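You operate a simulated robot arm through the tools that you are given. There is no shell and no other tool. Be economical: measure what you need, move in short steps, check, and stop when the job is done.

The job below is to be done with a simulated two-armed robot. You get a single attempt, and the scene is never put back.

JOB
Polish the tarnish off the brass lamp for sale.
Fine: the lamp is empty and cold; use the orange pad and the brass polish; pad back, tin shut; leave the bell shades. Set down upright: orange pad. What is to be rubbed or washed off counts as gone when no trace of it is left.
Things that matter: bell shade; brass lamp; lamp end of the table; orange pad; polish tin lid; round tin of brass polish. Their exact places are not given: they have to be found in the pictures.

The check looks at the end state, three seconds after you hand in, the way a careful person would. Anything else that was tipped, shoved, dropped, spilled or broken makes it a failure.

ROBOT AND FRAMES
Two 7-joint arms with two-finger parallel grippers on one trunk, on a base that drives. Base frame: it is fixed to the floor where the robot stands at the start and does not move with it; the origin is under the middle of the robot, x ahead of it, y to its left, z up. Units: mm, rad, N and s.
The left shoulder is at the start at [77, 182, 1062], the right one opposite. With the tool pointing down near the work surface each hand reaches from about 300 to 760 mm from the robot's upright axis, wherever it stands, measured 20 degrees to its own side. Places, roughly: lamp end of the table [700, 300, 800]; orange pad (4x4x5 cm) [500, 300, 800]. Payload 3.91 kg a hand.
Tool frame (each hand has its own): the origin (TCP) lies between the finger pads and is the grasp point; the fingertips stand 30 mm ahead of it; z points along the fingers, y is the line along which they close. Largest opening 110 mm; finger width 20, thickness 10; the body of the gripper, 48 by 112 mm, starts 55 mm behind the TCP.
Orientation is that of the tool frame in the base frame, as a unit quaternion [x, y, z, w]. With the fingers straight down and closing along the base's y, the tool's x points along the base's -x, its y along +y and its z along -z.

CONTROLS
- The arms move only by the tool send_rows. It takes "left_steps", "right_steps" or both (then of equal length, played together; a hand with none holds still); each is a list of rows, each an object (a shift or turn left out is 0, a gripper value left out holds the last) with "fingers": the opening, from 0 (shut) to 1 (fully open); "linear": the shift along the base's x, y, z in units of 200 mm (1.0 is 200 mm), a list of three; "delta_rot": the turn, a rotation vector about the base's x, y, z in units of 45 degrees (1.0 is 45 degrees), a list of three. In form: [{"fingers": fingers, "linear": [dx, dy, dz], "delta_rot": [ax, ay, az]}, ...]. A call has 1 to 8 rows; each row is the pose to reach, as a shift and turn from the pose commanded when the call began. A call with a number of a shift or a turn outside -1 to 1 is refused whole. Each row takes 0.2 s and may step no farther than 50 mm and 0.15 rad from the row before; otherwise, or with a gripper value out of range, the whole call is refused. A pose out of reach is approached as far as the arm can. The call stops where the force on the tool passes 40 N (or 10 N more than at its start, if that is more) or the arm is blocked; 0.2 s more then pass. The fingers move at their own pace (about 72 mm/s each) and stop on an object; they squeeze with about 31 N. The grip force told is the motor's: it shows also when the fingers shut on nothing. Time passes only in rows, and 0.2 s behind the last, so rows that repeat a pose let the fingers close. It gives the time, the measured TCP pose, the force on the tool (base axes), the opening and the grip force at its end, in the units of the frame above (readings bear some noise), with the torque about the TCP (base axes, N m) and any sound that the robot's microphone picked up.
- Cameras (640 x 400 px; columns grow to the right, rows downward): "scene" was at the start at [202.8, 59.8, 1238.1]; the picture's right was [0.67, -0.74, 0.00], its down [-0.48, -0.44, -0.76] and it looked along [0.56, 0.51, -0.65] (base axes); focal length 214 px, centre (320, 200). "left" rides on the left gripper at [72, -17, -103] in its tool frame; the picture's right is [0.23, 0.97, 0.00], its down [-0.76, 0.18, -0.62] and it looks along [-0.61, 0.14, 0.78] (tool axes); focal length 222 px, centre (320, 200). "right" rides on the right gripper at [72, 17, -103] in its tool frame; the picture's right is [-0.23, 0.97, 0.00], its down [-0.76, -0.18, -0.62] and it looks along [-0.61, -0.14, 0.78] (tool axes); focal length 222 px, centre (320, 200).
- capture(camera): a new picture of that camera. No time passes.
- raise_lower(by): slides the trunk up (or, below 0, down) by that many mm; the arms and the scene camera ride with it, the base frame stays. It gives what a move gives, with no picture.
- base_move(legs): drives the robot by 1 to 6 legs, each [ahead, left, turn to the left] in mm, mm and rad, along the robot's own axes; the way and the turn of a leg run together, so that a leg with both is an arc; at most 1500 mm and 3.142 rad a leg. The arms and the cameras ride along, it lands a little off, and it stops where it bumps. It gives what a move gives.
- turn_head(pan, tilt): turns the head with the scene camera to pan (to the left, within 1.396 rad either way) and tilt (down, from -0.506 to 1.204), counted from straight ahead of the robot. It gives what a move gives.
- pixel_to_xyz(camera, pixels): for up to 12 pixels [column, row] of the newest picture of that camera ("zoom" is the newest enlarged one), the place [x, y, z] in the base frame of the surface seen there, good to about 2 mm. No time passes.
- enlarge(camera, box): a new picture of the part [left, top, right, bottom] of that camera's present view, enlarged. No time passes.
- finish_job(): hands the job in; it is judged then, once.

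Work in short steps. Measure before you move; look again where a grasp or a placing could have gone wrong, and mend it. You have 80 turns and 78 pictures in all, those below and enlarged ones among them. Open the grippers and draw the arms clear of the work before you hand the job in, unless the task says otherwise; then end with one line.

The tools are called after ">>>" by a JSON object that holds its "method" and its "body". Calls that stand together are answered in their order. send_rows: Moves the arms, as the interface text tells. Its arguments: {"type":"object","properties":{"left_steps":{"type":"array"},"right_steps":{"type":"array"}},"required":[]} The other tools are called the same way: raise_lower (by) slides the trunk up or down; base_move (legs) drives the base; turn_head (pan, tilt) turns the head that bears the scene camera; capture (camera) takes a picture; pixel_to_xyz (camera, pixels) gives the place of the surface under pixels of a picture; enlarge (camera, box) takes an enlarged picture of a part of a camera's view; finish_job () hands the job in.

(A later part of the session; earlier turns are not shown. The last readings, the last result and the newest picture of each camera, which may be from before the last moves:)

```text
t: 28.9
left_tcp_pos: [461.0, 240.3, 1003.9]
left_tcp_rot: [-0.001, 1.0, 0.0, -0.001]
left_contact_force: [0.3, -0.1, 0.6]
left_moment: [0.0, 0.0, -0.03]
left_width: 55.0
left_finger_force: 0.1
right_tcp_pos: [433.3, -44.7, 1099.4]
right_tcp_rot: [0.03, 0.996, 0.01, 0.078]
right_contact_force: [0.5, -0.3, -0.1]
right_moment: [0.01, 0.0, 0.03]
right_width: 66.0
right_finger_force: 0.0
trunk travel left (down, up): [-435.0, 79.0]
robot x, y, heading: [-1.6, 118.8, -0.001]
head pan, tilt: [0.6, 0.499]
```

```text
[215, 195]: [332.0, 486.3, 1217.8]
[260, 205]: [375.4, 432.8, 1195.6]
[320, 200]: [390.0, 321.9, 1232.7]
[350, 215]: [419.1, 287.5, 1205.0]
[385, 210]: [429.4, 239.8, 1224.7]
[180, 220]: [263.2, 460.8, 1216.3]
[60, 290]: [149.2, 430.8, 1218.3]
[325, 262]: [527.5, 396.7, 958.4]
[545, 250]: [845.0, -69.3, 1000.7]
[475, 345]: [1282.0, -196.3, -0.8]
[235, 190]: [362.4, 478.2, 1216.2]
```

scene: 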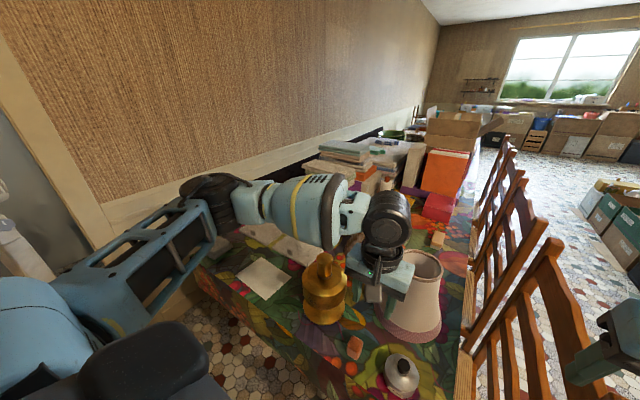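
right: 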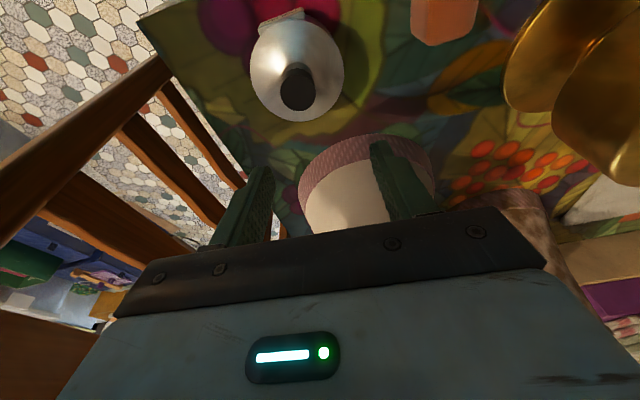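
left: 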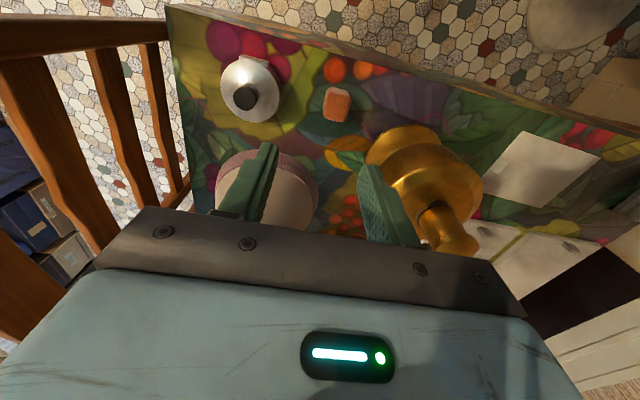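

The elbow is far out, so the forearm points mostly along -y: the hand needs a clockwise yaw to reach the tin. I yaw the left hand -45° while keeping above the tin.

>>> {"method": "send_rows", "body": {"left_steps": [{"linear": [0, 0, 0.2], "delta_rot": [0, 0, -0.16]}, {"linear": [0, 0, 0.2], "delta_rot": [0, 0, -0.32]}, {"linear": [0, 0, 0.2], "delta_rot": [0, 0, -0.48]}, {"linear": [0, 0, 0.2], "delta_rot": [0, 0, -0.64]}, {"linear": [0, 0, 0.2], "delta_rot": [0, 0, -0.8]}, {"linear": [0, 0, 0.2], "delta_rot": [0, 0, -0.96]}, {"linear": [0, 0, 0.2], "delta_rot": [0, 0, -1]}]}}

>>> {"method": "capture", "body": {"camera": "left"}}

```text
t: 30.5
left_tcp_pos: [462.8, 243.3, 1043.2]
left_tcp_rot: [0.383, 0.924, 0.0, 0.0]
left_contact_force: [0.3, 0.2, -0.7]
left_moment: [0.0, -0.01, 0.02]
left_width: 55.0
left_finger_force: 0.1
right_tcp_pos: [433.9, -46.1, 1099.6]
right_tcp_rot: [0.032, 0.996, 0.011, 0.079]
right_contact_force: [0.0, 0.4, 0.5]
right_moment: [-0.01, -0.01, -0.01]
right_width: 65.8
right_finger_force: 0.1
trunk travel left (down, up): [-435.0, 79.0]
robot x, y, heading: [-0.5, 117.0, 0.001]
head pan, tilt: [0.6, 0.499]
```

```text
46 pictures are left
```

left: 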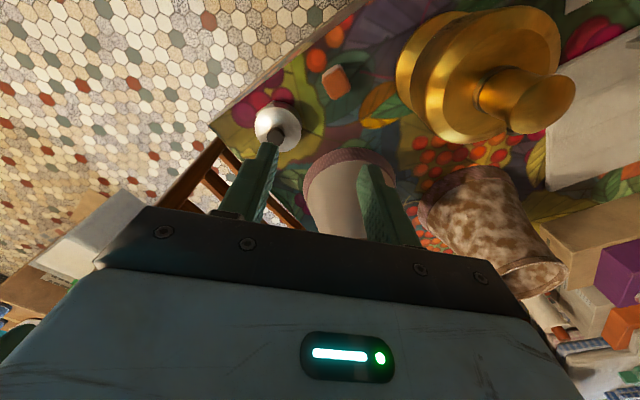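

The yaw worked with the hand at (463,243,1043). I now move over the knob at (481,151), z≈895.

>>> {"method": "send_rows", "body": {"left_steps": [{"linear": [0.03, -0.2, 0]}, {"linear": [0.06, -0.36, -0.05]}, {"linear": [0.09, -0.46, -0.2]}, {"linear": [0.09, -0.46, -0.4]}, {"linear": [0.09, -0.46, -0.6]}, {"linear": [0.09, -0.46, -0.74]}]}}

>>> {"method": "capture", "body": {"camera": "left"}}

```text
t: 31.9
left_tcp_pos: [446.4, 235.5, 988.3]
left_tcp_rot: [0.383, 0.924, -0.001, 0.0]
left_contact_force: [-0.2, 0.4, 0.0]
left_moment: [0.02, -0.01, 0.01]
left_width: 55.0
left_finger_force: 0.0
left hand out of reach, approached as far as the arm can: row 1, 2, 3, 4, 5, 6
right_tcp_pos: [434.4, -46.8, 1099.6]
right_tcp_rot: [0.031, 0.996, 0.01, 0.079]
right_contact_force: [-0.5, 0.8, -0.2]
right_moment: [-0.03, 0.0, 0.05]
right_width: 66.0
right_finger_force: 0.1
trunk travel left (down, up): [-435.0, 79.0]
robot x, y, heading: [1.1, 120.1, -0.001]
head pan, tilt: [0.6, 0.499]
```

```text
45 pictures are left
```

left: 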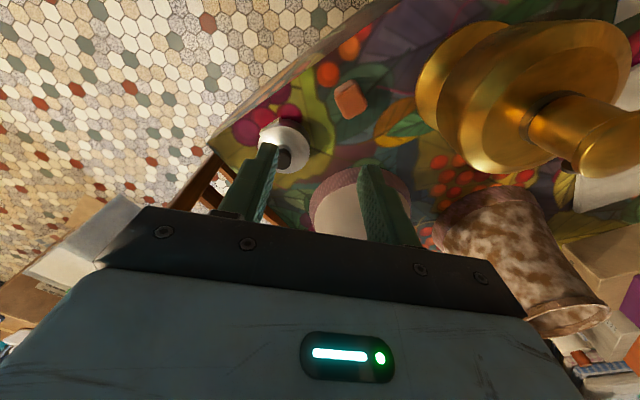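

The left arm simply will not come further inward, so I drive back right 140 mm, putting the tin in the left hand's natural zone.

>>> {"method": "base_move", "body": {"legs": [[0, -140, 0]]}}

>>> {"method": "turn_head", "body": {"pan": 0.45, "tilt": 0.85}}

>>> {"method": "send_rows", "body": {"left_steps": [{"linear": [0.06, 0.06, 0.0]}, {"linear": [0.12, 0.15, 0.0]}, {"linear": [0.17, 0.2, -0.1]}, {"linear": [0.17, 0.2, -0.3]}, {"linear": [0.17, 0.2, -0.45]}]}}

>>> {"method": "capture", "body": {"camera": "scene"}}

>>> {"method": "capture", "body": {"camera": "left"}}

```text
t: 33.8
left_tcp_pos: [445.2, 94.3, 986.2]
left_tcp_rot: [0.384, 0.923, 0.0, 0.0]
left_contact_force: [-0.8, 0.4, 0.2]
left_moment: [-0.03, 0.03, 0.02]
left_width: 54.7
left_finger_force: 0.0
right_tcp_pos: [432.2, -185.4, 1099.3]
right_tcp_rot: [0.032, 0.996, 0.011, 0.078]
right_contact_force: [0.1, -0.5, -1.0]
right_moment: [-0.03, 0.0, 0.02]
right_width: 66.0
right_finger_force: 0.0
trunk travel left (down, up): [-435.0, 79.0]
robot x, y, heading: [-1.2, -21.8, -0.001]
head pan, tilt: [0.6, 0.499]
```

```text
t: 34.6
left_tcp_pos: [444.6, 96.0, 987.3]
left_tcp_rot: [0.384, 0.924, 0.0, 0.0]
left_contact_force: [0.7, 0.1, 0.0]
left_moment: [0.0, -0.01, -0.05]
left_width: 55.0
left_finger_force: 0.1
right_tcp_pos: [432.6, -185.1, 1099.4]
right_tcp_rot: [0.031, 0.996, 0.011, 0.079]
right_contact_force: [0.2, -0.3, -0.1]
right_moment: [-0.02, 0.01, 0.02]
right_width: 65.7
right_finger_force: 0.1
trunk travel left (down, up): [-435.0, 79.0]
robot x, y, heading: [2.7, -20.3, -0.001]
head pan, tilt: [0.45, 0.85]
```

```text
t: 35.8
left_tcp_pos: [479.5, 137.0, 896.9]
left_tcp_rot: [0.382, 0.924, -0.001, 0.001]
left_contact_force: [0.4, -0.1, 0.4]
left_moment: [0.03, -0.01, 0.02]
left_width: 55.0
left_finger_force: 0.0
right_tcp_pos: [432.6, -185.1, 1098.2]
right_tcp_rot: [0.032, 0.996, 0.01, 0.078]
right_contact_force: [0.6, -0.2, -1.1]
right_moment: [-0.01, -0.01, -0.02]
right_width: 66.0
right_finger_force: 0.0
trunk travel left (down, up): [-435.0, 79.0]
robot x, y, heading: [-0.6, -21.1, -0.002]
head pan, tilt: [0.45, 0.85]
```

```text
44 pictures are left
```

scene: 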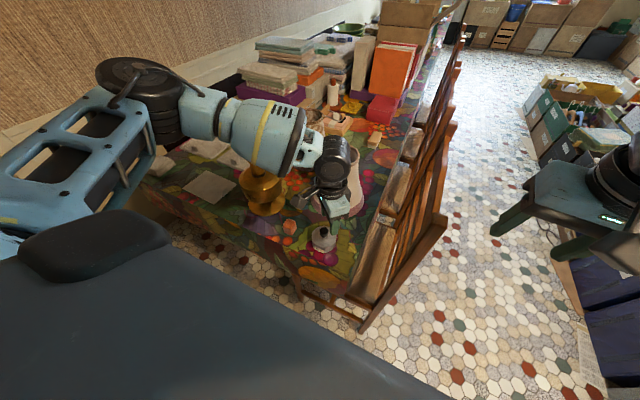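

```text
43 pictures are left
```

left: 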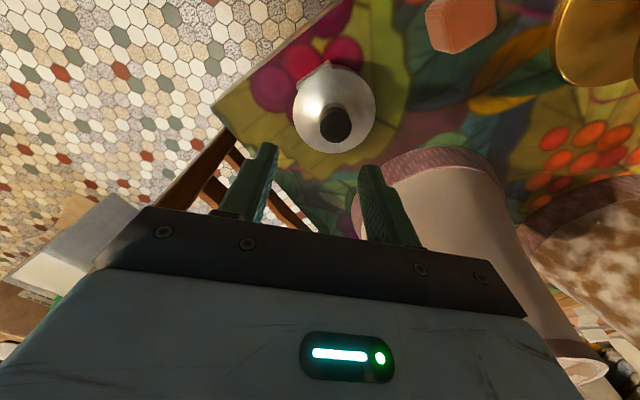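

Hand is near the knob (left view (335,125)). I measure the knob and the forearm's position against the lamp.

>>> {"method": "pixel_to_xyz", "body": {"camera": "left", "pixels": [[335, 130], [325, 122], [345, 122], [335, 117], [335, 142]]}}

>>> {"method": "pixel_to_xyz", "body": {"camera": "scene", "pixels": [[250, 158], [285, 165], [205, 130], [150, 140], [300, 150], [265, 120], [310, 175]]}}

```text
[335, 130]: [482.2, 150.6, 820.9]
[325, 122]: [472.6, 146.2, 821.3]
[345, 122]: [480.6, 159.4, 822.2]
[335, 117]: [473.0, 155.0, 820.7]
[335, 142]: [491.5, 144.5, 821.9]
```

```text
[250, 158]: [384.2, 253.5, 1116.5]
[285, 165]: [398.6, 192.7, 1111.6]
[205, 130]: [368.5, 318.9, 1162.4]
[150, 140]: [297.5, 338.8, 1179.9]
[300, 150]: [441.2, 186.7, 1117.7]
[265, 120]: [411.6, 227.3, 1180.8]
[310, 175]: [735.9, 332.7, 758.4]
```

The forearm passes well clear of the lamp. I lower over the knob (480,151) to z≈829 and close.

>>> {"method": "send_rows", "body": {"left_steps": [{"linear": [0.003, 0.07, 0]}, {"linear": [0.003, 0.07, -0.15]}, {"linear": [0.003, 0.07, -0.28]}, {"linear": [0.003, 0.07, -0.34]}]}}

>>> {"method": "capture", "body": {"camera": "left"}}

```text
t: 36.8
left_tcp_pos: [479.7, 151.8, 830.6]
left_tcp_rot: [0.383, 0.924, -0.001, 0.001]
left_contact_force: [-0.5, 0.2, -0.7]
left_moment: [0.0, -0.02, -0.04]
left_width: 54.9
left_finger_force: 0.1
left hand out of reach, approached as far as the arm can: row 4
right_tcp_pos: [433.2, -185.3, 1100.6]
right_tcp_rot: [0.03, 0.996, 0.01, 0.079]
right_contact_force: [0.1, -0.6, 0.1]
right_moment: [-0.01, -0.02, -0.02]
right_width: 66.0
right_finger_force: 0.1
trunk travel left (down, up): [-435.0, 79.0]
robot x, y, heading: [1.7, -19.8, -0.001]
head pan, tilt: [0.45, 0.85]
```

```text
42 pictures are left
```

left: 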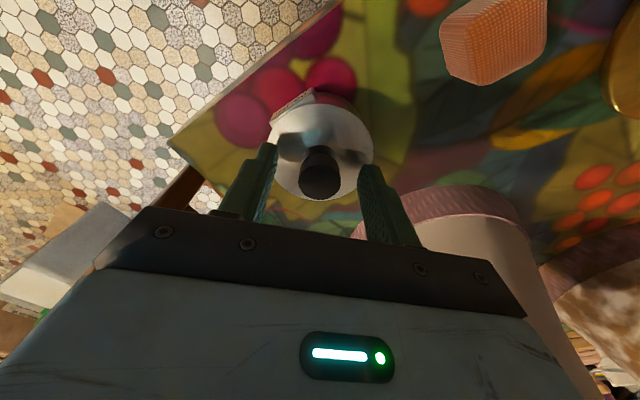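

The knob lies between the fingers. I close on it and then lift 20 mm gently to see whether the lid comes off.

>>> {"method": "send_rows", "body": {"left_steps": [{"fingers": 0}, {"fingers": 0}, {"fingers": 0}, {"fingers": 0}]}}

>>> {"method": "send_rows", "body": {"left_steps": [{"linear": [0, 0, 0.03]}, {"linear": [0, 0, 0.08]}, {"linear": [0, 0, 0.15]}]}}

>>> {"method": "capture", "body": {"camera": "left"}}

>>> {"method": "enlarge", "body": {"camera": "scene", "box": [270, 190, 390, 280]}}

```text
t: 37.8
left_tcp_pos: [479.7, 152.8, 830.8]
left_tcp_rot: [0.384, 0.924, -0.002, 0.001]
left_contact_force: [0.1, 0.0, -1.0]
left_moment: [0.03, -0.1, -0.04]
left_width: 24.0
left_finger_force: 30.9
right_tcp_pos: [433.9, -185.2, 1099.9]
right_tcp_rot: [0.031, 0.996, 0.011, 0.079]
right_contact_force: [0.3, 0.7, -0.4]
right_moment: [-0.01, 0.0, 0.01]
right_width: 66.3
right_finger_force: 0.2
trunk travel left (down, up): [-435.0, 79.0]
robot x, y, heading: [-3.8, -22.2, -0.005]
head pan, tilt: [0.45, 0.85]
```

```text
t: 38.6
left_tcp_pos: [478.3, 154.3, 861.9]
left_tcp_rot: [0.383, 0.924, 0.0, 0.0]
left_contact_force: [-1.0, 0.1, -0.8]
left_moment: [-0.02, 0.0, -0.02]
left_width: 23.5
left_finger_force: 30.9
right_tcp_pos: [432.1, -186.1, 1099.9]
right_tcp_rot: [0.031, 0.996, 0.01, 0.08]
right_contact_force: [-0.4, 0.3, 0.2]
right_moment: [0.02, 0.04, 0.0]
right_width: 65.9
right_finger_force: 0.1
trunk travel left (down, up): [-435.0, 79.0]
robot x, y, heading: [-1.5, -20.3, 0.0]
head pan, tilt: [0.45, 0.85]
```

```text
41 pictures are left
```

left: 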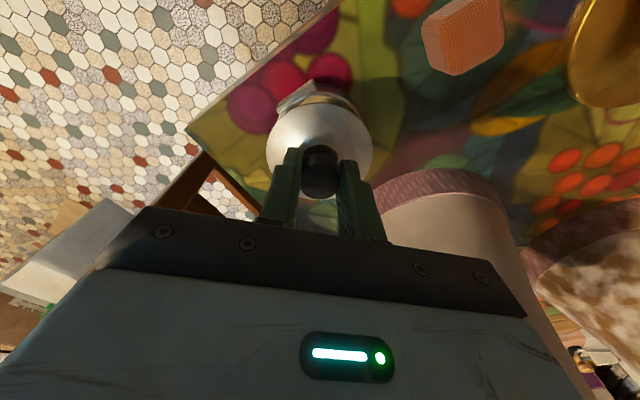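

```text
4.44 times, centred on (330, 235) of scene
```

zoom: 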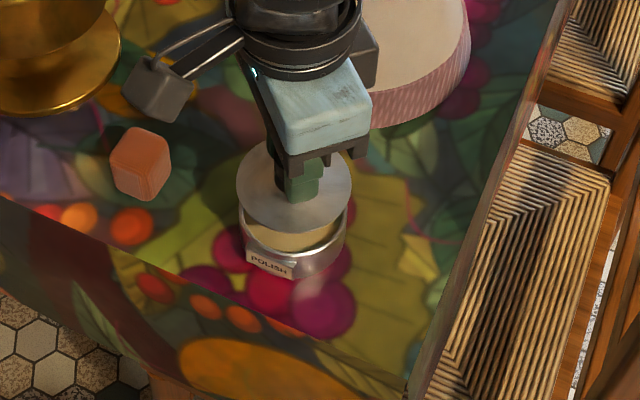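

The lid lifts off as a flat disc with knob; the open tin shows polish. I lift higher and carry the lid to the free spot near (540,270).

>>> {"method": "send_rows", "body": {"left_steps": [{"linear": [0, 0, 0.2]}, {"linear": [0.02, 0.08, 0.35]}, {"linear": [0.1, 0.25, 0.35]}, {"linear": [0.2, 0.43, 0.35]}, {"linear": [0.31, 0.58, 0.35]}, {"linear": [0.31, 0.58, 0.2]}, {"linear": [0.31, 0.58, 0.05]}]}}

>>> {"method": "capture", "body": {"camera": "scene"}}

>>> {"method": "capture", "body": {"camera": "left"}}

```text
t: 40.2
left_tcp_pos: [540.0, 267.8, 870.4]
left_tcp_rot: [0.383, 0.924, -0.001, 0.0]
left_contact_force: [0.4, -0.2, -0.9]
left_moment: [0.02, 0.0, -0.02]
left_width: 23.7
left_finger_force: 31.2
right_tcp_pos: [433.8, -185.9, 1098.8]
right_tcp_rot: [0.031, 0.996, 0.01, 0.078]
right_contact_force: [0.3, 0.1, -0.7]
right_moment: [0.01, 0.0, -0.02]
right_width: 65.9
right_finger_force: 0.0
trunk travel left (down, up): [-435.0, 79.0]
robot x, y, heading: [-2.1, -21.1, -0.001]
head pan, tilt: [0.45, 0.85]
```

```text
39 pictures are left
```

scene: 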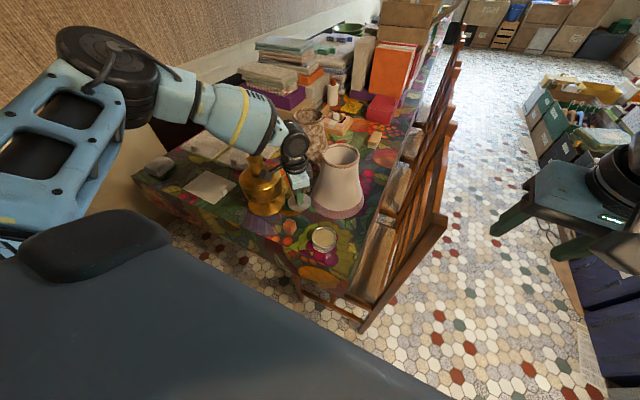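

```text
38 pictures are left
```

left: 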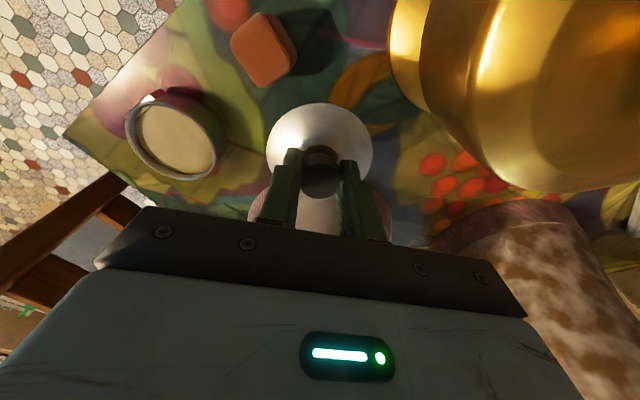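

Over the free spot. I lower in steps toward z≈802.

>>> {"method": "send_rows", "body": {"left_steps": [{"linear": [0, 0.01, -0.12]}, {"linear": [0, 0.01, -0.24]}, {"linear": [0, 0.01, -0.31]}, {"linear": [0, 0.01, -0.34]}]}}

>>> {"method": "capture", "body": {"camera": "left"}}

>>> {"method": "enlarge", "body": {"camera": "scene", "box": [240, 150, 360, 260]}}

```text
t: 41.2
left_tcp_pos: [541.3, 268.3, 806.6]
left_tcp_rot: [0.383, 0.924, 0.001, 0.003]
left_contact_force: [-2.6, 2.8, 22.8]
left_moment: [0.09, 0.26, -0.12]
left_width: 24.0
left_finger_force: 31.2
right_tcp_pos: [430.1, -185.7, 1101.4]
right_tcp_rot: [0.032, 0.996, 0.011, 0.079]
right_contact_force: [0.0, 0.3, 0.1]
right_moment: [-0.01, 0.01, 0.0]
right_width: 65.9
right_finger_force: 0.1
trunk travel left (down, up): [-435.0, 79.0]
robot x, y, heading: [-3.7, -23.6, 0.001]
head pan, tilt: [0.45, 0.85]
```

```text
37 pictures are left
```

left: 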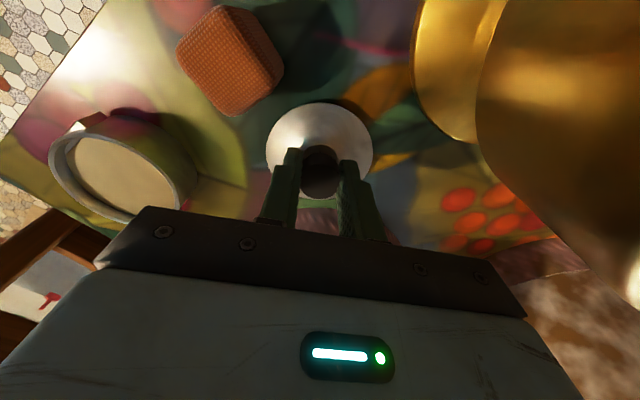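

```text
3.64 times, centred on (300, 205) of scene
```

zoom: 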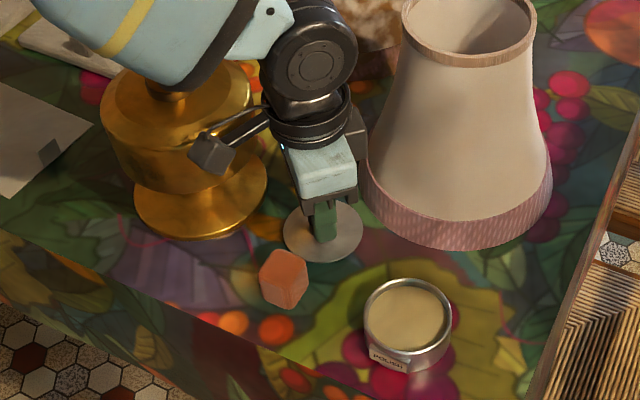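

The lid rests on the table (23 N up at z 806.6). I ease off, open, and rise straight up.

>>> {"method": "send_rows", "body": {"left_steps": [{"linear": [0, 0, 0.02]}, {"linear": [0, 0, 0.02], "fingers": 0.5}, {"linear": [0, 0, 0.02]}, {"linear": [0, 0, 0.12]}, {"linear": [0, 0, 0.3]}, {"linear": [0, 0, 0.5]}, {"linear": [0, 0, 0.7]}]}}

>>> {"method": "capture", "body": {"camera": "left"}}

>>> {"method": "capture", "body": {"camera": "scene"}}

```text
t: 42.8
left_tcp_pos: [539.1, 270.2, 942.6]
left_tcp_rot: [0.383, 0.924, 0.0, 0.0]
left_contact_force: [-1.1, 0.0, 0.5]
left_moment: [0.02, -0.01, 0.0]
left_width: 55.3
left_finger_force: 0.0
right_tcp_pos: [431.6, -185.7, 1099.8]
right_tcp_rot: [0.031, 0.996, 0.011, 0.079]
right_contact_force: [0.8, -0.1, -0.5]
right_moment: [0.0, 0.0, 0.01]
right_width: 66.1
right_finger_force: 0.0
trunk travel left (down, up): [-435.0, 79.0]
robot x, y, heading: [-2.6, -20.2, -0.004]
head pan, tilt: [0.45, 0.85]
```

```text
35 pictures are left
```

left: 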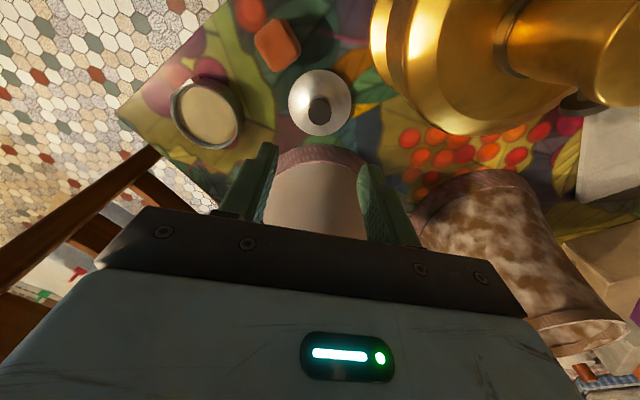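

```text
34 pictures are left
```

scene: 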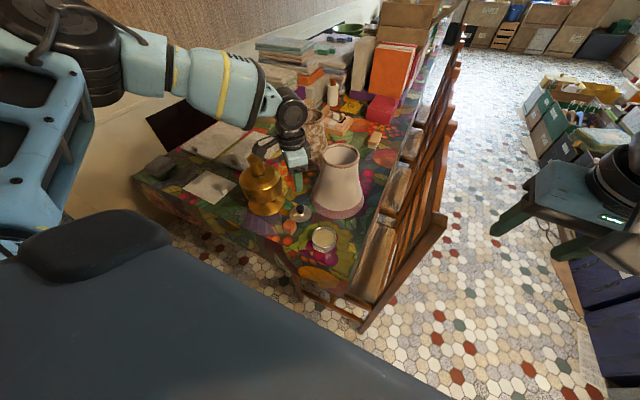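

Lid stands knob-up on the table, lamp untouched. I measure pad, tin and lid afresh.

>>> {"method": "enlarge", "body": {"camera": "left", "box": [150, 0, 370, 160]}}

>>> {"method": "pixel_to_xyz", "body": {"camera": "left", "pixels": [[207, 112], [172, 105], [242, 115], [205, 147], [207, 80], [319, 108], [255, 38], [275, 70], [300, 48], [278, 18], [276, 45]]}}

```text
2.50 times, centred on (260, 80) of left
```

zoom: 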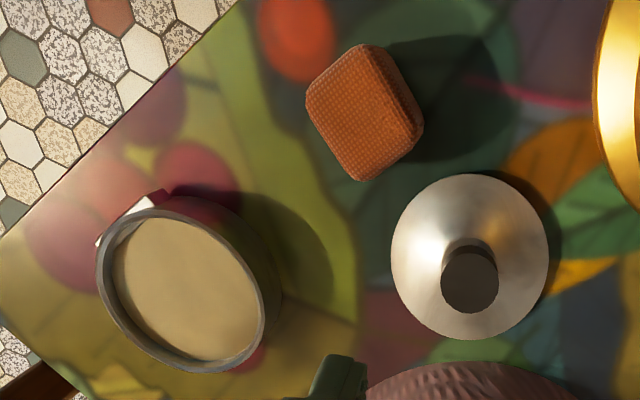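

```text
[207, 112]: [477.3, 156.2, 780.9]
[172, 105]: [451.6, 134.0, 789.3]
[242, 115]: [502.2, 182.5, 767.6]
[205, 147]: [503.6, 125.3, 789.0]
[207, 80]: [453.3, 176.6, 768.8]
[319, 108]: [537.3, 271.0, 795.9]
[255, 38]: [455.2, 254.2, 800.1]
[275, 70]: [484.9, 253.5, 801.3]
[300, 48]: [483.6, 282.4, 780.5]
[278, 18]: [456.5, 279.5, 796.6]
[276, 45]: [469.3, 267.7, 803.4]
```

Pad is axis-aligned at centre (469,268), top 803; polish surface z≈781 in the tin centred (477,154). I turn the left hand back to yaw 0 above the pad and open it to 80 mm.

>>> {"method": "send_rows", "body": {"left_steps": [{"linear": [-0.06, 0, 0], "delta_rot": [0, 0, 0.17], "fingers": 0.72}, {"linear": [-0.12, 0, 0], "delta_rot": [0, 0, 0.34]}, {"linear": [-0.18, 0, 0], "delta_rot": [0, 0, 0.51]}, {"linear": [-0.24, 0, 0], "delta_rot": [0, 0, 0.68]}, {"linear": [-0.3, -0.01, -0.05], "delta_rot": [0, 0, 0.85]}, {"linear": [-0.35, -0.01, -0.15], "delta_rot": [0, 0, 1.0]}, {"linear": [-0.35, -0.01, -0.3], "delta_rot": [0, 0, 1.0]}]}}

>>> {"method": "capture", "body": {"camera": "left"}}

```text
t: 44.4
left_tcp_pos: [470.2, 268.6, 882.9]
left_tcp_rot: [0.0, 1.0, 0.0, 0.0]
left_contact_force: [0.6, 0.2, -0.4]
left_moment: [-0.01, -0.01, 0.02]
left_width: 79.3
left_finger_force: 0.0
right_tcp_pos: [434.0, -185.7, 1099.0]
right_tcp_rot: [0.032, 0.996, 0.011, 0.077]
right_contact_force: [0.6, -0.6, 0.7]
right_moment: [-0.02, 0.05, 0.0]
right_width: 66.0
right_finger_force: 0.0
trunk travel left (down, up): [-435.0, 79.0]
robot x, y, heading: [-1.6, -21.1, -0.002]
head pan, tilt: [0.45, 0.85]
```

```text
32 pictures are left
```

left: 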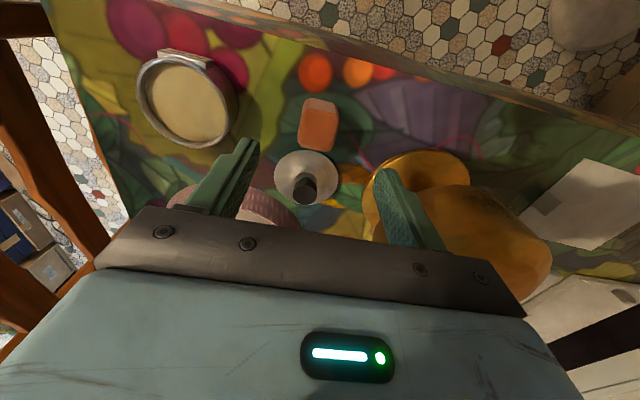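

Aligned above the pad. I lower to z≈806 (tips at 776) and close.

>>> {"method": "send_rows", "body": {"left_steps": [{"linear": [0, 0, -0.15]}, {"linear": [0, 0, -0.28]}, {"linear": [0, 0, -0.385]}, {"linear": [0, 0, -0.385], "fingers": 0}, {"linear": [0, 0, -0.385]}, {"linear": [0, 0, -0.385]}, {"linear": [0, 0, -0.385]}]}}

>>> {"method": "capture", "body": {"camera": "left"}}

```text
t: 46.0
left_tcp_pos: [471.3, 269.8, 806.7]
left_tcp_rot: [0.001, 1.0, 0.0, 0.0]
left_contact_force: [0.9, -0.6, -0.2]
left_moment: [0.0, 0.02, -0.01]
left_width: 33.0
left_finger_force: 30.6
right_tcp_pos: [432.1, -185.8, 1099.5]
right_tcp_rot: [0.031, 0.996, 0.011, 0.079]
right_contact_force: [-0.1, 0.6, -0.8]
right_moment: [0.0, -0.02, -0.04]
right_width: 66.2
right_finger_force: 0.1
trunk travel left (down, up): [-435.0, 79.0]
robot x, y, heading: [-2.2, -17.7, 0.001]
head pan, tilt: [0.45, 0.85]
```

```text
31 pictures are left
```

left: 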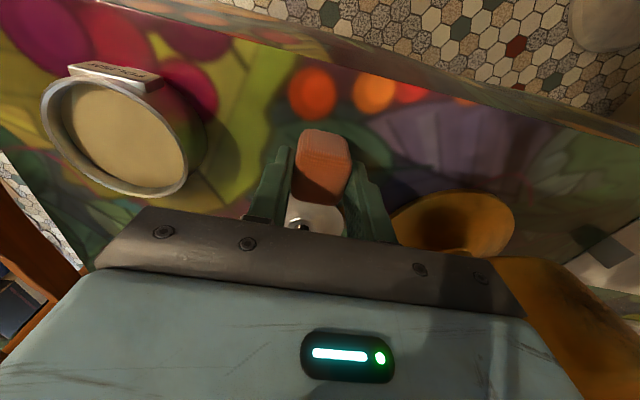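

Pad held (33 mm, 31 N). I lift it to 880, carry it over the tin, and hold there to check.

>>> {"method": "send_rows", "body": {"left_steps": [{"linear": [0, 0, 0.2]}, {"linear": [0, 0, 0.36]}, {"linear": [0.01, -0.2, 0.36]}, {"linear": [0.03, -0.4, 0.36]}, {"linear": [0.035, -0.575, 0.36]}, {"linear": [0.035, -0.575, 0.3]}]}}

>>> {"method": "capture", "body": {"camera": "left"}}

```text
t: 47.4
left_tcp_pos: [477.0, 154.0, 866.1]
left_tcp_rot: [0.001, 1.0, 0.0, 0.0]
left_contact_force: [-1.1, 0.0, 0.0]
left_moment: [-0.02, -0.03, 0.0]
left_width: 32.9
left_finger_force: 30.9
right_tcp_pos: [433.3, -184.7, 1099.5]
right_tcp_rot: [0.031, 0.996, 0.01, 0.079]
right_contact_force: [0.3, -0.5, 0.7]
right_moment: [-0.03, -0.01, 0.01]
right_width: 66.0
right_finger_force: 0.0
trunk travel left (down, up): [-435.0, 79.0]
robot x, y, heading: [-3.5, -18.8, 0.0]
head pan, tilt: [0.45, 0.85]
```

```text
30 pictures are left
```

left: 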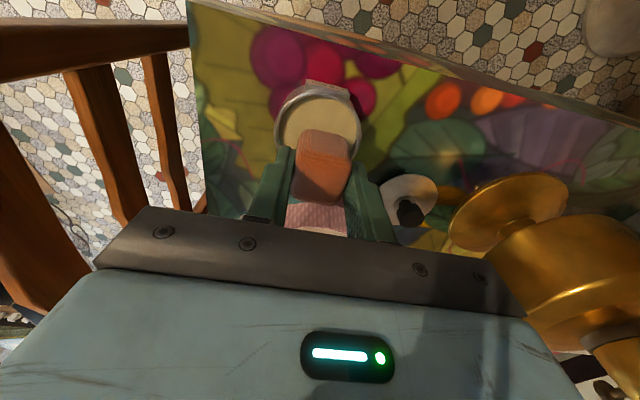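

Centred over the tin. I dip the pad to about 3 mm below the polish surface (TCP≈827), then lift.

>>> {"method": "send_rows", "body": {"left_steps": [{"linear": [0, 0, -0.1]}, {"linear": [0, 0, -0.17]}, {"linear": [0, 0, -0.2]}, {"linear": [0.015, 0, -0.2]}, {"linear": [0, 0, -0.2]}]}}

>>> {"method": "enlarge", "body": {"camera": "scene", "box": [270, 190, 390, 280]}}

```text
t: 48.6
left_tcp_pos: [477.2, 154.7, 826.8]
left_tcp_rot: [0.0, 1.0, -0.001, 0.003]
left_contact_force: [1.4, 1.9, 12.0]
left_moment: [0.06, 0.01, -0.01]
left_width: 32.7
left_finger_force: 30.6
left hand out of reach, approached as far as the arm can: row 4
right_tcp_pos: [432.5, -185.5, 1100.4]
right_tcp_rot: [0.032, 0.996, 0.011, 0.079]
right_contact_force: [-0.7, -0.5, 0.0]
right_moment: [0.0, 0.01, 0.02]
right_width: 65.7
right_finger_force: 0.1
trunk travel left (down, up): [-435.0, 79.0]
robot x, y, heading: [-2.5, -18.8, 0.0]
head pan, tilt: [0.45, 0.85]
```

```text
4.44 times, centred on (330, 235) of scene
```

zoom: 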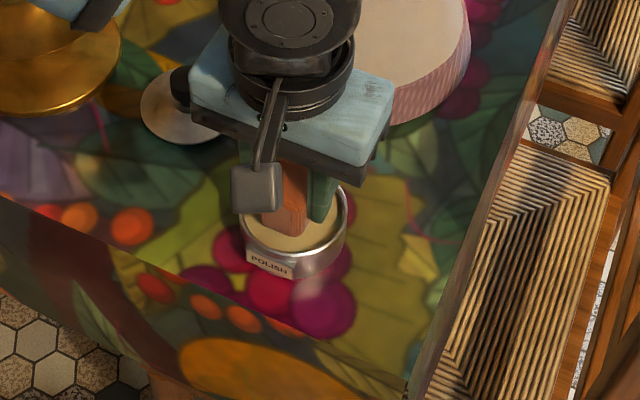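

The pad touched the polish (12 N up). I lift clear and carry it around in front of the lamp while starting to tilt the fingers forward.

>>> {"method": "send_rows", "body": {"left_steps": [{"linear": [0, 0, 0.2]}, {"linear": [0, 0, 0.4]}, {"linear": [-0.1, 0.15, 0.5], "delta_rot": [0, -0.15, 0]}, {"linear": [-0.2, 0.3, 0.5], "delta_rot": [0, -0.32, 0]}, {"linear": [-0.3, 0.45, 0.5], "delta_rot": [0, -0.49, 0]}, {"linear": [-0.4, 0.62, 0.5], "delta_rot": [0, -0.66, 0]}, {"linear": [-0.5, 0.8, 0.5], "delta_rot": [0, -0.83, 0]}, {"linear": [-0.55, 0.9, 0.5], "delta_rot": [0, -1, 0]}]}}

>>> {"method": "capture", "body": {"camera": "scene"}}

```text
t: 50.4
left_tcp_pos: [383.2, 340.3, 916.3]
left_tcp_rot: [0.002, 0.923, 0.0, 0.384]
left_contact_force: [-0.3, 0.0, 0.1]
left_moment: [0.0, -0.01, -0.02]
left_width: 33.1
left_finger_force: 30.9
left hand out of reach, approached as far as the arm can: row 7, 8
right_tcp_pos: [432.3, -185.6, 1098.9]
right_tcp_rot: [0.032, 0.996, 0.01, 0.079]
right_contact_force: [0.1, -0.9, -0.3]
right_moment: [0.0, -0.03, -0.01]
right_width: 66.1
right_finger_force: 0.1
trunk travel left (down, up): [-435.0, 79.0]
robot x, y, heading: [1.5, -18.1, -0.001]
head pan, tilt: [0.45, 0.85]
```

```text
28 pictures are left
```

scene: 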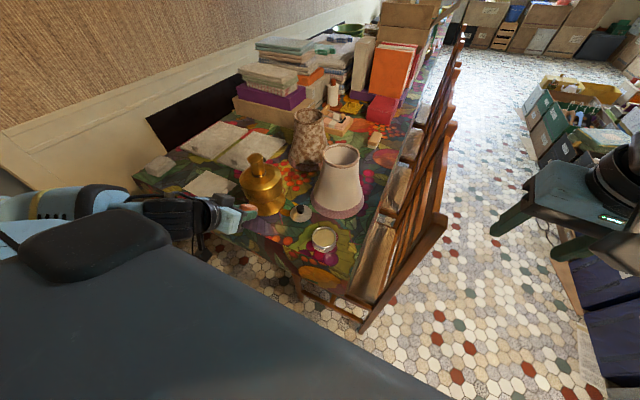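

Tilt is 45°, so the pad's lower front edge (polish side) points at the lamp. I move level with the patch, stopping ~20 mm short, and check.

>>> {"method": "send_rows", "body": {"left_steps": [{"linear": [0.0, 0.15, -0.05]}, {"linear": [0.04, 0.31, -0.15]}, {"linear": [0.08, 0.31, -0.22]}, {"linear": [0.1, 0.31, -0.22]}]}}

>>> {"method": "capture", "body": {"camera": "left"}}

>>> {"method": "enlarge", "body": {"camera": "scene", "box": [190, 140, 310, 250]}}

```text
t: 51.4
left_tcp_pos: [404.4, 404.3, 872.7]
left_tcp_rot: [0.0, 0.924, 0.0, 0.383]
left_contact_force: [0.8, 0.0, 0.1]
left_moment: [-0.01, 0.01, 0.0]
left_width: 32.8
left_finger_force: 30.6
right_tcp_pos: [432.6, -185.6, 1099.7]
right_tcp_rot: [0.03, 0.996, 0.01, 0.079]
right_contact_force: [1.1, 0.3, -0.3]
right_moment: [0.0, 0.02, 0.01]
right_width: 66.1
right_finger_force: 0.1
trunk travel left (down, up): [-435.0, 79.0]
robot x, y, heading: [-1.3, -21.9, -0.004]
head pan, tilt: [0.45, 0.85]
```

```text
27 pictures are left
```

left: 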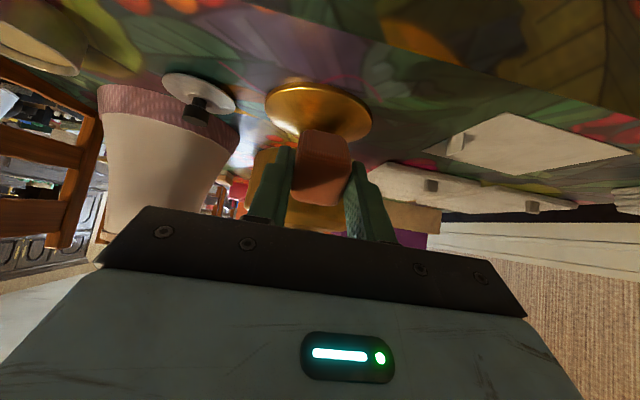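

```text
3.64 times, centred on (250, 195) of scene
```

zoom: 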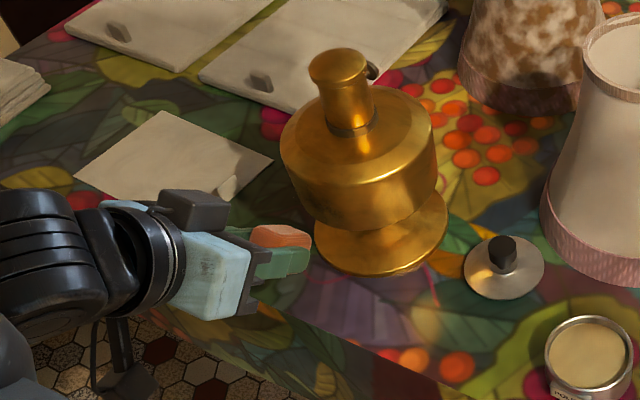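

Pad is in front of the patch with ~20 mm to go. I advance slowly and watch the force.

>>> {"method": "send_rows", "body": {"left_steps": [{"linear": [0.05, 0, 0]}, {"linear": [0.08, 0, 0]}, {"linear": [0.095, 0, 0]}]}}

>>> {"method": "send_rows", "body": {"left_steps": [{"linear": [0.01, 0, 0]}]}}

>>> {"method": "send_rows", "body": {"left_steps": [{"linear": [0.01, 0, 0]}]}}

>>> {"method": "enlarge", "body": {"camera": "scene", "box": [190, 140, 310, 250]}}

```text
t: 52.2
left_tcp_pos: [421.8, 404.8, 872.9]
left_tcp_rot: [0.001, 0.924, 0.0, 0.382]
left_contact_force: [0.6, 0.1, -0.1]
left_moment: [0.02, 0.02, -0.01]
left_width: 33.1
left_finger_force: 30.5
right_tcp_pos: [433.0, -185.9, 1099.5]
right_tcp_rot: [0.031, 0.996, 0.01, 0.08]
right_contact_force: [0.2, -0.3, -0.9]
right_moment: [-0.02, 0.0, -0.03]
right_width: 65.8
right_finger_force: 0.1
trunk travel left (down, up): [-435.0, 79.0]
robot x, y, heading: [-0.7, -19.3, -0.004]
head pan, tilt: [0.45, 0.85]
```

```text
t: 52.6
left_tcp_pos: [424.3, 404.4, 871.5]
left_tcp_rot: [0.001, 0.924, 0.0, 0.383]
left_contact_force: [0.2, 0.2, -0.6]
left_moment: [0.02, -0.01, 0.03]
left_width: 33.0
left_finger_force: 31.1
right_tcp_pos: [432.9, -184.5, 1099.6]
right_tcp_rot: [0.031, 0.996, 0.01, 0.079]
right_contact_force: [-0.3, 0.7, 0.2]
right_moment: [0.01, -0.03, 0.0]
right_width: 66.1
right_finger_force: 0.0
trunk travel left (down, up): [-435.0, 79.0]
robot x, y, heading: [0.1, -19.7, -0.005]
head pan, tilt: [0.45, 0.85]
```

```text
t: 53.0
left_tcp_pos: [427.4, 404.7, 872.2]
left_tcp_rot: [0.001, 0.924, 0.0, 0.383]
left_contact_force: [0.0, -0.1, -0.7]
left_moment: [-0.01, 0.0, -0.05]
left_width: 32.8
left_finger_force: 30.9
right_tcp_pos: [432.9, -185.5, 1100.0]
right_tcp_rot: [0.031, 0.996, 0.01, 0.079]
right_contact_force: [0.3, -0.9, -0.1]
right_moment: [0.02, 0.03, 0.01]
right_width: 65.8
right_finger_force: 0.0
trunk travel left (down, up): [-435.0, 79.0]
robot x, y, heading: [0.0, -23.0, -0.0]
head pan, tilt: [0.45, 0.85]
```

```text
3.64 times, centred on (250, 195) of scene
```

zoom: 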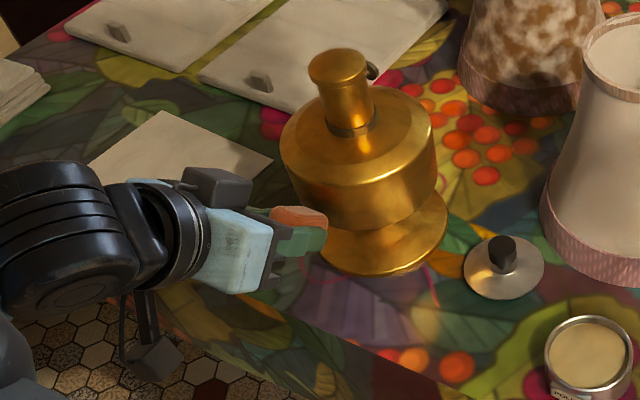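

No contact yet. I continue in 2 mm steps.

>>> {"method": "send_rows", "body": {"left_steps": [{"linear": [0.01, 0, 0]}]}}

>>> {"method": "send_rows", "body": {"left_steps": [{"linear": [0.01, 0, 0]}]}}

>>> {"method": "enlarge", "body": {"camera": "scene", "box": [190, 140, 310, 250]}}

```text
t: 53.4
left_tcp_pos: [428.3, 405.1, 872.1]
left_tcp_rot: [0.0, 0.924, 0.0, 0.382]
left_contact_force: [-0.5, 0.0, -1.0]
left_moment: [-0.03, -0.01, 0.0]
left_width: 33.2
left_finger_force: 30.9
right_tcp_pos: [432.8, -185.0, 1100.0]
right_tcp_rot: [0.032, 0.996, 0.01, 0.079]
right_contact_force: [-0.3, -0.7, 1.3]
right_moment: [0.02, 0.01, -0.01]
right_width: 65.8
right_finger_force: 0.2
trunk travel left (down, up): [-435.0, 79.0]
robot x, y, heading: [-1.6, -21.2, -0.005]
head pan, tilt: [0.45, 0.85]
```

```text
t: 53.8
left_tcp_pos: [430.1, 404.2, 871.4]
left_tcp_rot: [0.001, 0.924, 0.0, 0.383]
left_contact_force: [-0.2, -0.3, -0.5]
left_moment: [0.01, -0.03, -0.01]
left_width: 33.1
left_finger_force: 31.3
right_tcp_pos: [433.6, -185.6, 1100.1]
right_tcp_rot: [0.031, 0.996, 0.01, 0.079]
right_contact_force: [0.2, -0.6, 0.1]
right_moment: [0.04, 0.01, -0.01]
right_width: 65.9
right_finger_force: 0.1
trunk travel left (down, up): [-435.0, 79.0]
robot x, y, heading: [-2.7, -14.3, -0.0]
head pan, tilt: [0.45, 0.85]
```

```text
3.64 times, centred on (250, 195) of scene
```

zoom: 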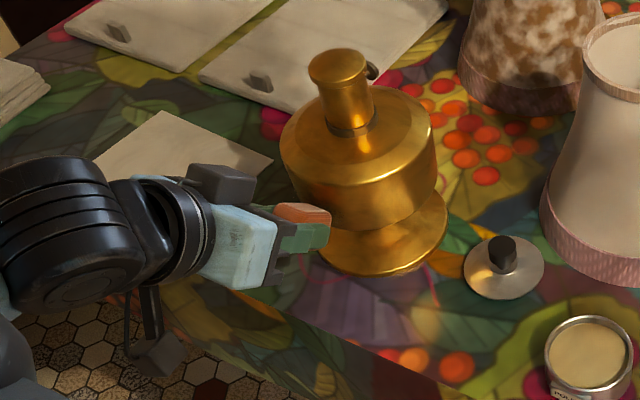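

Still no contact; continuing in 2 mm steps.

>>> {"method": "send_rows", "body": {"left_steps": [{"linear": [0.01, 0, 0]}]}}

>>> {"method": "send_rows", "body": {"left_steps": [{"linear": [0.01, 0, 0]}]}}

>>> {"method": "send_rows", "body": {"left_steps": [{"linear": [0.005, 0, 0]}]}}

```text
t: 54.2
left_tcp_pos: [431.9, 403.8, 872.6]
left_tcp_rot: [0.001, 0.924, -0.001, 0.383]
left_contact_force: [-8.2, -0.1, 3.1]
left_moment: [0.02, -0.07, 0.03]
left_width: 33.1
left_finger_force: 31.2
right_tcp_pos: [432.0, -185.4, 1099.9]
right_tcp_rot: [0.031, 0.996, 0.01, 0.079]
right_contact_force: [0.3, -0.1, -0.5]
right_moment: [-0.01, 0.02, -0.01]
right_width: 66.0
right_finger_force: 0.0
trunk travel left (down, up): [-435.0, 79.0]
robot x, y, heading: [-0.1, -24.2, -0.001]
head pan, tilt: [0.45, 0.85]
```

```text
t: 54.6
left_tcp_pos: [434.1, 404.8, 872.6]
left_tcp_rot: [0.002, 0.924, -0.001, 0.383]
left_contact_force: [-5.7, 0.6, 0.4]
left_moment: [0.0, 0.11, -0.02]
left_width: 33.0
left_finger_force: 30.8
right_tcp_pos: [432.7, -184.6, 1099.7]
right_tcp_rot: [0.031, 0.996, 0.011, 0.079]
right_contact_force: [-0.6, 0.5, 1.3]
right_moment: [0.01, 0.0, -0.01]
right_width: 66.2
right_finger_force: 0.1
trunk travel left (down, up): [-435.0, 79.0]
robot x, y, heading: [3.2, -23.2, -0.002]
head pan, tilt: [0.45, 0.85]
```

```text
t: 55.0
left_tcp_pos: [433.8, 404.4, 872.9]
left_tcp_rot: [0.001, 0.924, -0.001, 0.383]
left_contact_force: [-7.5, 0.4, 0.6]
left_moment: [0.02, 0.13, 0.01]
left_width: 33.0
left_finger_force: 30.9
right_tcp_pos: [431.7, -185.7, 1099.0]
right_tcp_rot: [0.031, 0.996, 0.01, 0.08]
right_contact_force: [0.3, -0.9, -0.1]
right_moment: [-0.04, 0.02, 0.0]
right_width: 66.1
right_finger_force: 0.1
trunk travel left (down, up): [-435.0, 79.0]
robot x, y, heading: [-0.8, -21.1, -0.001]
head pan, tilt: [0.45, 0.85]
```

Contact: about 6–8 N on the pad. I hold this press and make vertical strokes across the patch.

>>> {"method": "send_rows", "body": {"left_steps": [{"linear": [0, 0, 0.05]}, {"linear": [0, 0, 0.09]}, {"linear": [0, 0, 0]}, {"linear": [0, 0, -0.09]}, {"linear": [0, 0, 0]}, {"linear": [0, 0, 0.09]}, {"linear": [0, 0, -0.09]}, {"linear": [0, 0, 0]}]}}

>>> {"method": "enlarge", "body": {"camera": "scene", "box": [190, 140, 310, 250]}}

```text
t: 56.8
left_tcp_pos: [435.9, 403.7, 871.4]
left_tcp_rot: [0.001, 0.923, 0.001, 0.385]
left_contact_force: [-1.1, 1.0, -0.1]
left_moment: [0.01, -0.01, 0.01]
left_width: 32.9
left_finger_force: 30.9
right_tcp_pos: [433.0, -185.8, 1098.7]
right_tcp_rot: [0.031, 0.996, 0.01, 0.078]
right_contact_force: [-0.5, -0.2, -0.2]
right_moment: [0.03, 0.02, 0.0]
right_width: 66.1
right_finger_force: 0.1
trunk travel left (down, up): [-435.0, 79.0]
robot x, y, heading: [-0.7, -20.8, 0.003]
head pan, tilt: [0.45, 0.85]
```

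```text
3.64 times, centred on (250, 195) of scene
```

zoom: 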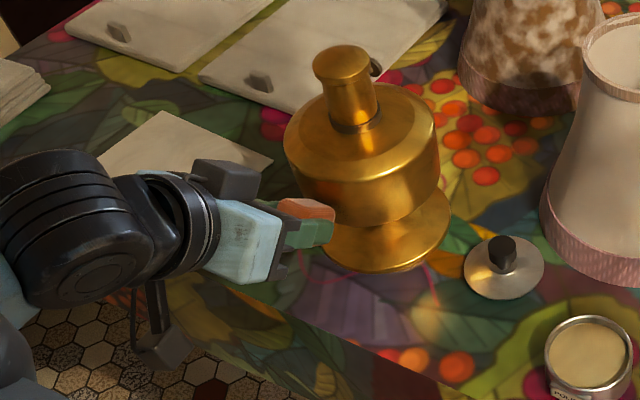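

The lamp slid about 3–4 mm under pressure. I back off and look at what the rubbing did.

>>> {"method": "send_rows", "body": {"left_steps": [{"linear": [-0.15, 0, 0]}, {"linear": [-0.35, 0, 0]}, {"linear": [-0.4, 0, 0.2]}, {"linear": [-0.4, 0, 0.4], "delta_rot": [0, 0.1, 0]}, {"linear": [-0.4, 0, 0.6], "delta_rot": [0, 0.22, 0]}, {"linear": [-0.4, 0, 0.65], "delta_rot": [0, 0.33, 0]}]}}

>>> {"method": "enlarge", "body": {"camera": "left", "box": [250, 50, 390, 180]}}

```text
t: 58.2
left_tcp_pos: [354.9, 405.3, 1002.3]
left_tcp_rot: [-0.001, 0.966, 0.0, 0.259]
left_contact_force: [-0.5, 0.9, 0.1]
left_moment: [-0.04, -0.02, -0.04]
left_width: 32.7
left_finger_force: 30.7
right_tcp_pos: [432.1, -185.6, 1099.3]
right_tcp_rot: [0.031, 0.996, 0.011, 0.079]
right_contact_force: [0.9, 0.3, 0.3]
right_moment: [0.02, -0.01, 0.0]
right_width: 66.0
right_finger_force: 0.2
trunk travel left (down, up): [-435.0, 79.0]
robot x, y, heading: [-3.0, -18.0, -0.0]
head pan, tilt: [0.45, 0.85]
```

```text
3.08 times, centred on (320, 115) of left
```

zoom: 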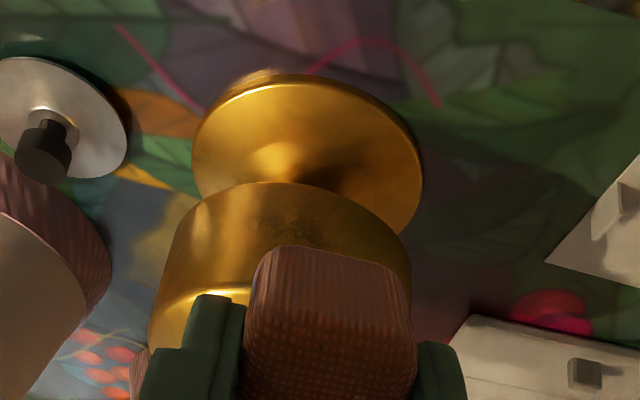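

The pad hides part of the patch. I shift the hand +70 mm in y for an unobstructed look.

>>> {"method": "send_rows", "body": {"left_steps": [{"linear": [0, 0.2, 0]}, {"linear": [0, 0.4, 0.05]}]}}

>>> {"method": "enlarge", "body": {"camera": "left", "box": [180, 60, 300, 160]}}

```text
t: 58.8
left_tcp_pos: [354.8, 485.1, 1012.1]
left_tcp_rot: [0.001, 0.966, 0.0, 0.26]
left_contact_force: [0.9, -0.3, -0.4]
left_moment: [0.0, 0.0, 0.01]
left_width: 33.1
left_finger_force: 30.7
right_tcp_pos: [432.6, -185.0, 1099.9]
right_tcp_rot: [0.032, 0.996, 0.01, 0.078]
right_contact_force: [-0.9, 0.4, 0.2]
right_moment: [0.01, 0.0, 0.0]
right_width: 66.1
right_finger_force: 0.1
trunk travel left (down, up): [-435.0, 79.0]
robot x, y, heading: [-1.7, -17.8, -0.002]
head pan, tilt: [0.45, 0.85]
```

```text
4.00 times, centred on (240, 110) of left
```

zoom: 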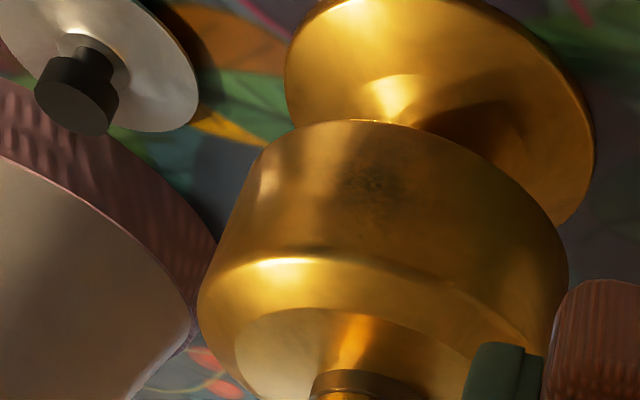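

The patch has faded strongly; a faint rest remains at zoom (365,185). I measure it and the lamp's present place.

>>> {"method": "pixel_to_xyz", "body": {"camera": "zoom", "pixels": [[365, 185], [350, 165], [395, 200], [330, 200], [230, 280], [350, 125], [365, 250], [560, 260]]}}

>>> {"method": "pixel_to_xyz", "body": {"camera": "scene", "pixels": [[256, 160]]}}

```text
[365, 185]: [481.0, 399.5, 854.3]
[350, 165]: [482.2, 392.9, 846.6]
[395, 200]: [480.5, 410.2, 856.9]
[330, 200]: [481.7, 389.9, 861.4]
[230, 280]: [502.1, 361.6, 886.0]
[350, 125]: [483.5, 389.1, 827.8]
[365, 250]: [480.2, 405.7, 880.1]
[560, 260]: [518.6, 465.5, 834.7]
```

```text
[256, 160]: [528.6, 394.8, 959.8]
```

The lamp front is now x≈480.5 (≈5 mm shift). I return the pad to just short of contact for a second, lighter rub.

>>> {"method": "send_rows", "body": {"left_steps": [{"linear": [0, -0.2, -0.05], "delta_rot": [0, 0, 0]}, {"linear": [0, -0.41, -0.05], "delta_rot": [0, -0.1, 0]}, {"linear": [0, -0.42, -0.25], "delta_rot": [0, -0.22, 0]}, {"linear": [0, -0.42, -0.45], "delta_rot": [0, -0.333, 0]}, {"linear": [0, -0.42, -0.63], "delta_rot": [0, -0.333, 0]}, {"linear": [0.05, -0.42, -0.7], "delta_rot": [0, -0.333, 0]}, {"linear": [0.25, -0.42, -0.7], "delta_rot": [0, -0.333, 0]}, {"linear": [0.38, -0.42, -0.7], "delta_rot": [0, -0.333, 0]}]}}

>>> {"method": "send_rows", "body": {"left_steps": [{"linear": [0.01, 0, 0]}]}}

```text
t: 60.6
left_tcp_pos: [433.4, 400.3, 872.1]
left_tcp_rot: [0.0, 0.923, 0.0, 0.384]
left_contact_force: [0.9, -0.8, -0.5]
left_moment: [0.01, 0.03, 0.02]
left_width: 32.7
left_finger_force: 30.4
right_tcp_pos: [433.0, -185.1, 1100.1]
right_tcp_rot: [0.031, 0.996, 0.01, 0.079]
right_contact_force: [-1.0, 1.1, -0.6]
right_moment: [0.04, 0.02, 0.0]
right_width: 66.3
right_finger_force: 0.1
trunk travel left (down, up): [-435.0, 79.0]
robot x, y, heading: [0.9, -17.5, 0.003]
head pan, tilt: [0.45, 0.85]
```

```text
t: 61.0
left_tcp_pos: [434.0, 401.1, 872.3]
left_tcp_rot: [0.0, 0.924, 0.0, 0.383]
left_contact_force: [0.3, 0.0, 0.9]
left_moment: [-0.01, -0.01, -0.02]
left_width: 33.1
left_finger_force: 31.0
right_tcp_pos: [433.9, -185.5, 1098.9]
right_tcp_rot: [0.031, 0.996, 0.011, 0.079]
right_contact_force: [-0.3, -0.4, -0.5]
right_moment: [-0.01, 0.01, -0.02]
right_width: 65.9
right_finger_force: 0.0
trunk travel left (down, up): [-435.0, 79.0]
robot x, y, heading: [1.0, -21.6, 0.002]
head pan, tilt: [0.45, 0.85]
```

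Just short of contact at x≈434. I creep in with 1 mm steps.

>>> {"method": "send_rows", "body": {"left_steps": [{"linear": [0.006, 0, 0]}]}}

>>> {"method": "send_rows", "body": {"left_steps": [{"linear": [0.005, 0, 0]}]}}

>>> {"method": "send_rows", "body": {"left_steps": [{"linear": [0.004, 0, 0]}]}}

```text
t: 61.4
left_tcp_pos: [435.0, 400.4, 872.4]
left_tcp_rot: [0.0, 0.923, 0.0, 0.384]
left_contact_force: [-0.7, 0.5, 0.3]
left_moment: [0.01, -0.04, 0.04]
left_width: 33.2
left_finger_force: 30.9
right_tcp_pos: [431.8, -184.9, 1099.2]
right_tcp_rot: [0.032, 0.996, 0.01, 0.079]
right_contact_force: [0.0, -0.5, 0.2]
right_moment: [-0.01, -0.03, 0.01]
right_width: 66.0
right_finger_force: 0.0
trunk travel left (down, up): [-435.0, 79.0]
robot x, y, heading: [1.4, -21.5, -0.007]
head pan, tilt: [0.45, 0.85]
```

```text
t: 61.8
left_tcp_pos: [435.0, 398.8, 872.0]
left_tcp_rot: [0.001, 0.923, 0.0, 0.384]
left_contact_force: [-5.0, -0.2, 1.1]
left_moment: [0.0, 0.06, -0.02]
left_width: 33.1
left_finger_force: 30.8
right_tcp_pos: [433.4, -185.3, 1100.6]
right_tcp_rot: [0.031, 0.996, 0.011, 0.079]
right_contact_force: [0.3, -0.7, -0.5]
right_moment: [-0.02, 0.0, 0.01]
right_width: 65.8
right_finger_force: 0.0
trunk travel left (down, up): [-435.0, 79.0]
robot x, y, heading: [-2.4, -21.7, 0.001]
head pan, tilt: [0.45, 0.85]
```

```text
t: 62.2
left_tcp_pos: [436.2, 399.8, 872.7]
left_tcp_rot: [-0.001, 0.923, 0.001, 0.384]
left_contact_force: [-5.3, -0.1, -0.2]
left_moment: [-0.02, 0.03, 0.03]
left_width: 33.2
left_finger_force: 30.8
right_tcp_pos: [432.1, -186.9, 1099.1]
right_tcp_rot: [0.031, 0.996, 0.011, 0.079]
right_contact_force: [0.5, 0.8, 0.0]
right_moment: [-0.02, -0.01, 0.02]
right_width: 65.6
right_finger_force: 0.1
trunk travel left (down, up): [-435.0, 79.0]
robot x, y, heading: [1.2, -19.5, -0.004]
head pan, tilt: [0.45, 0.85]
```

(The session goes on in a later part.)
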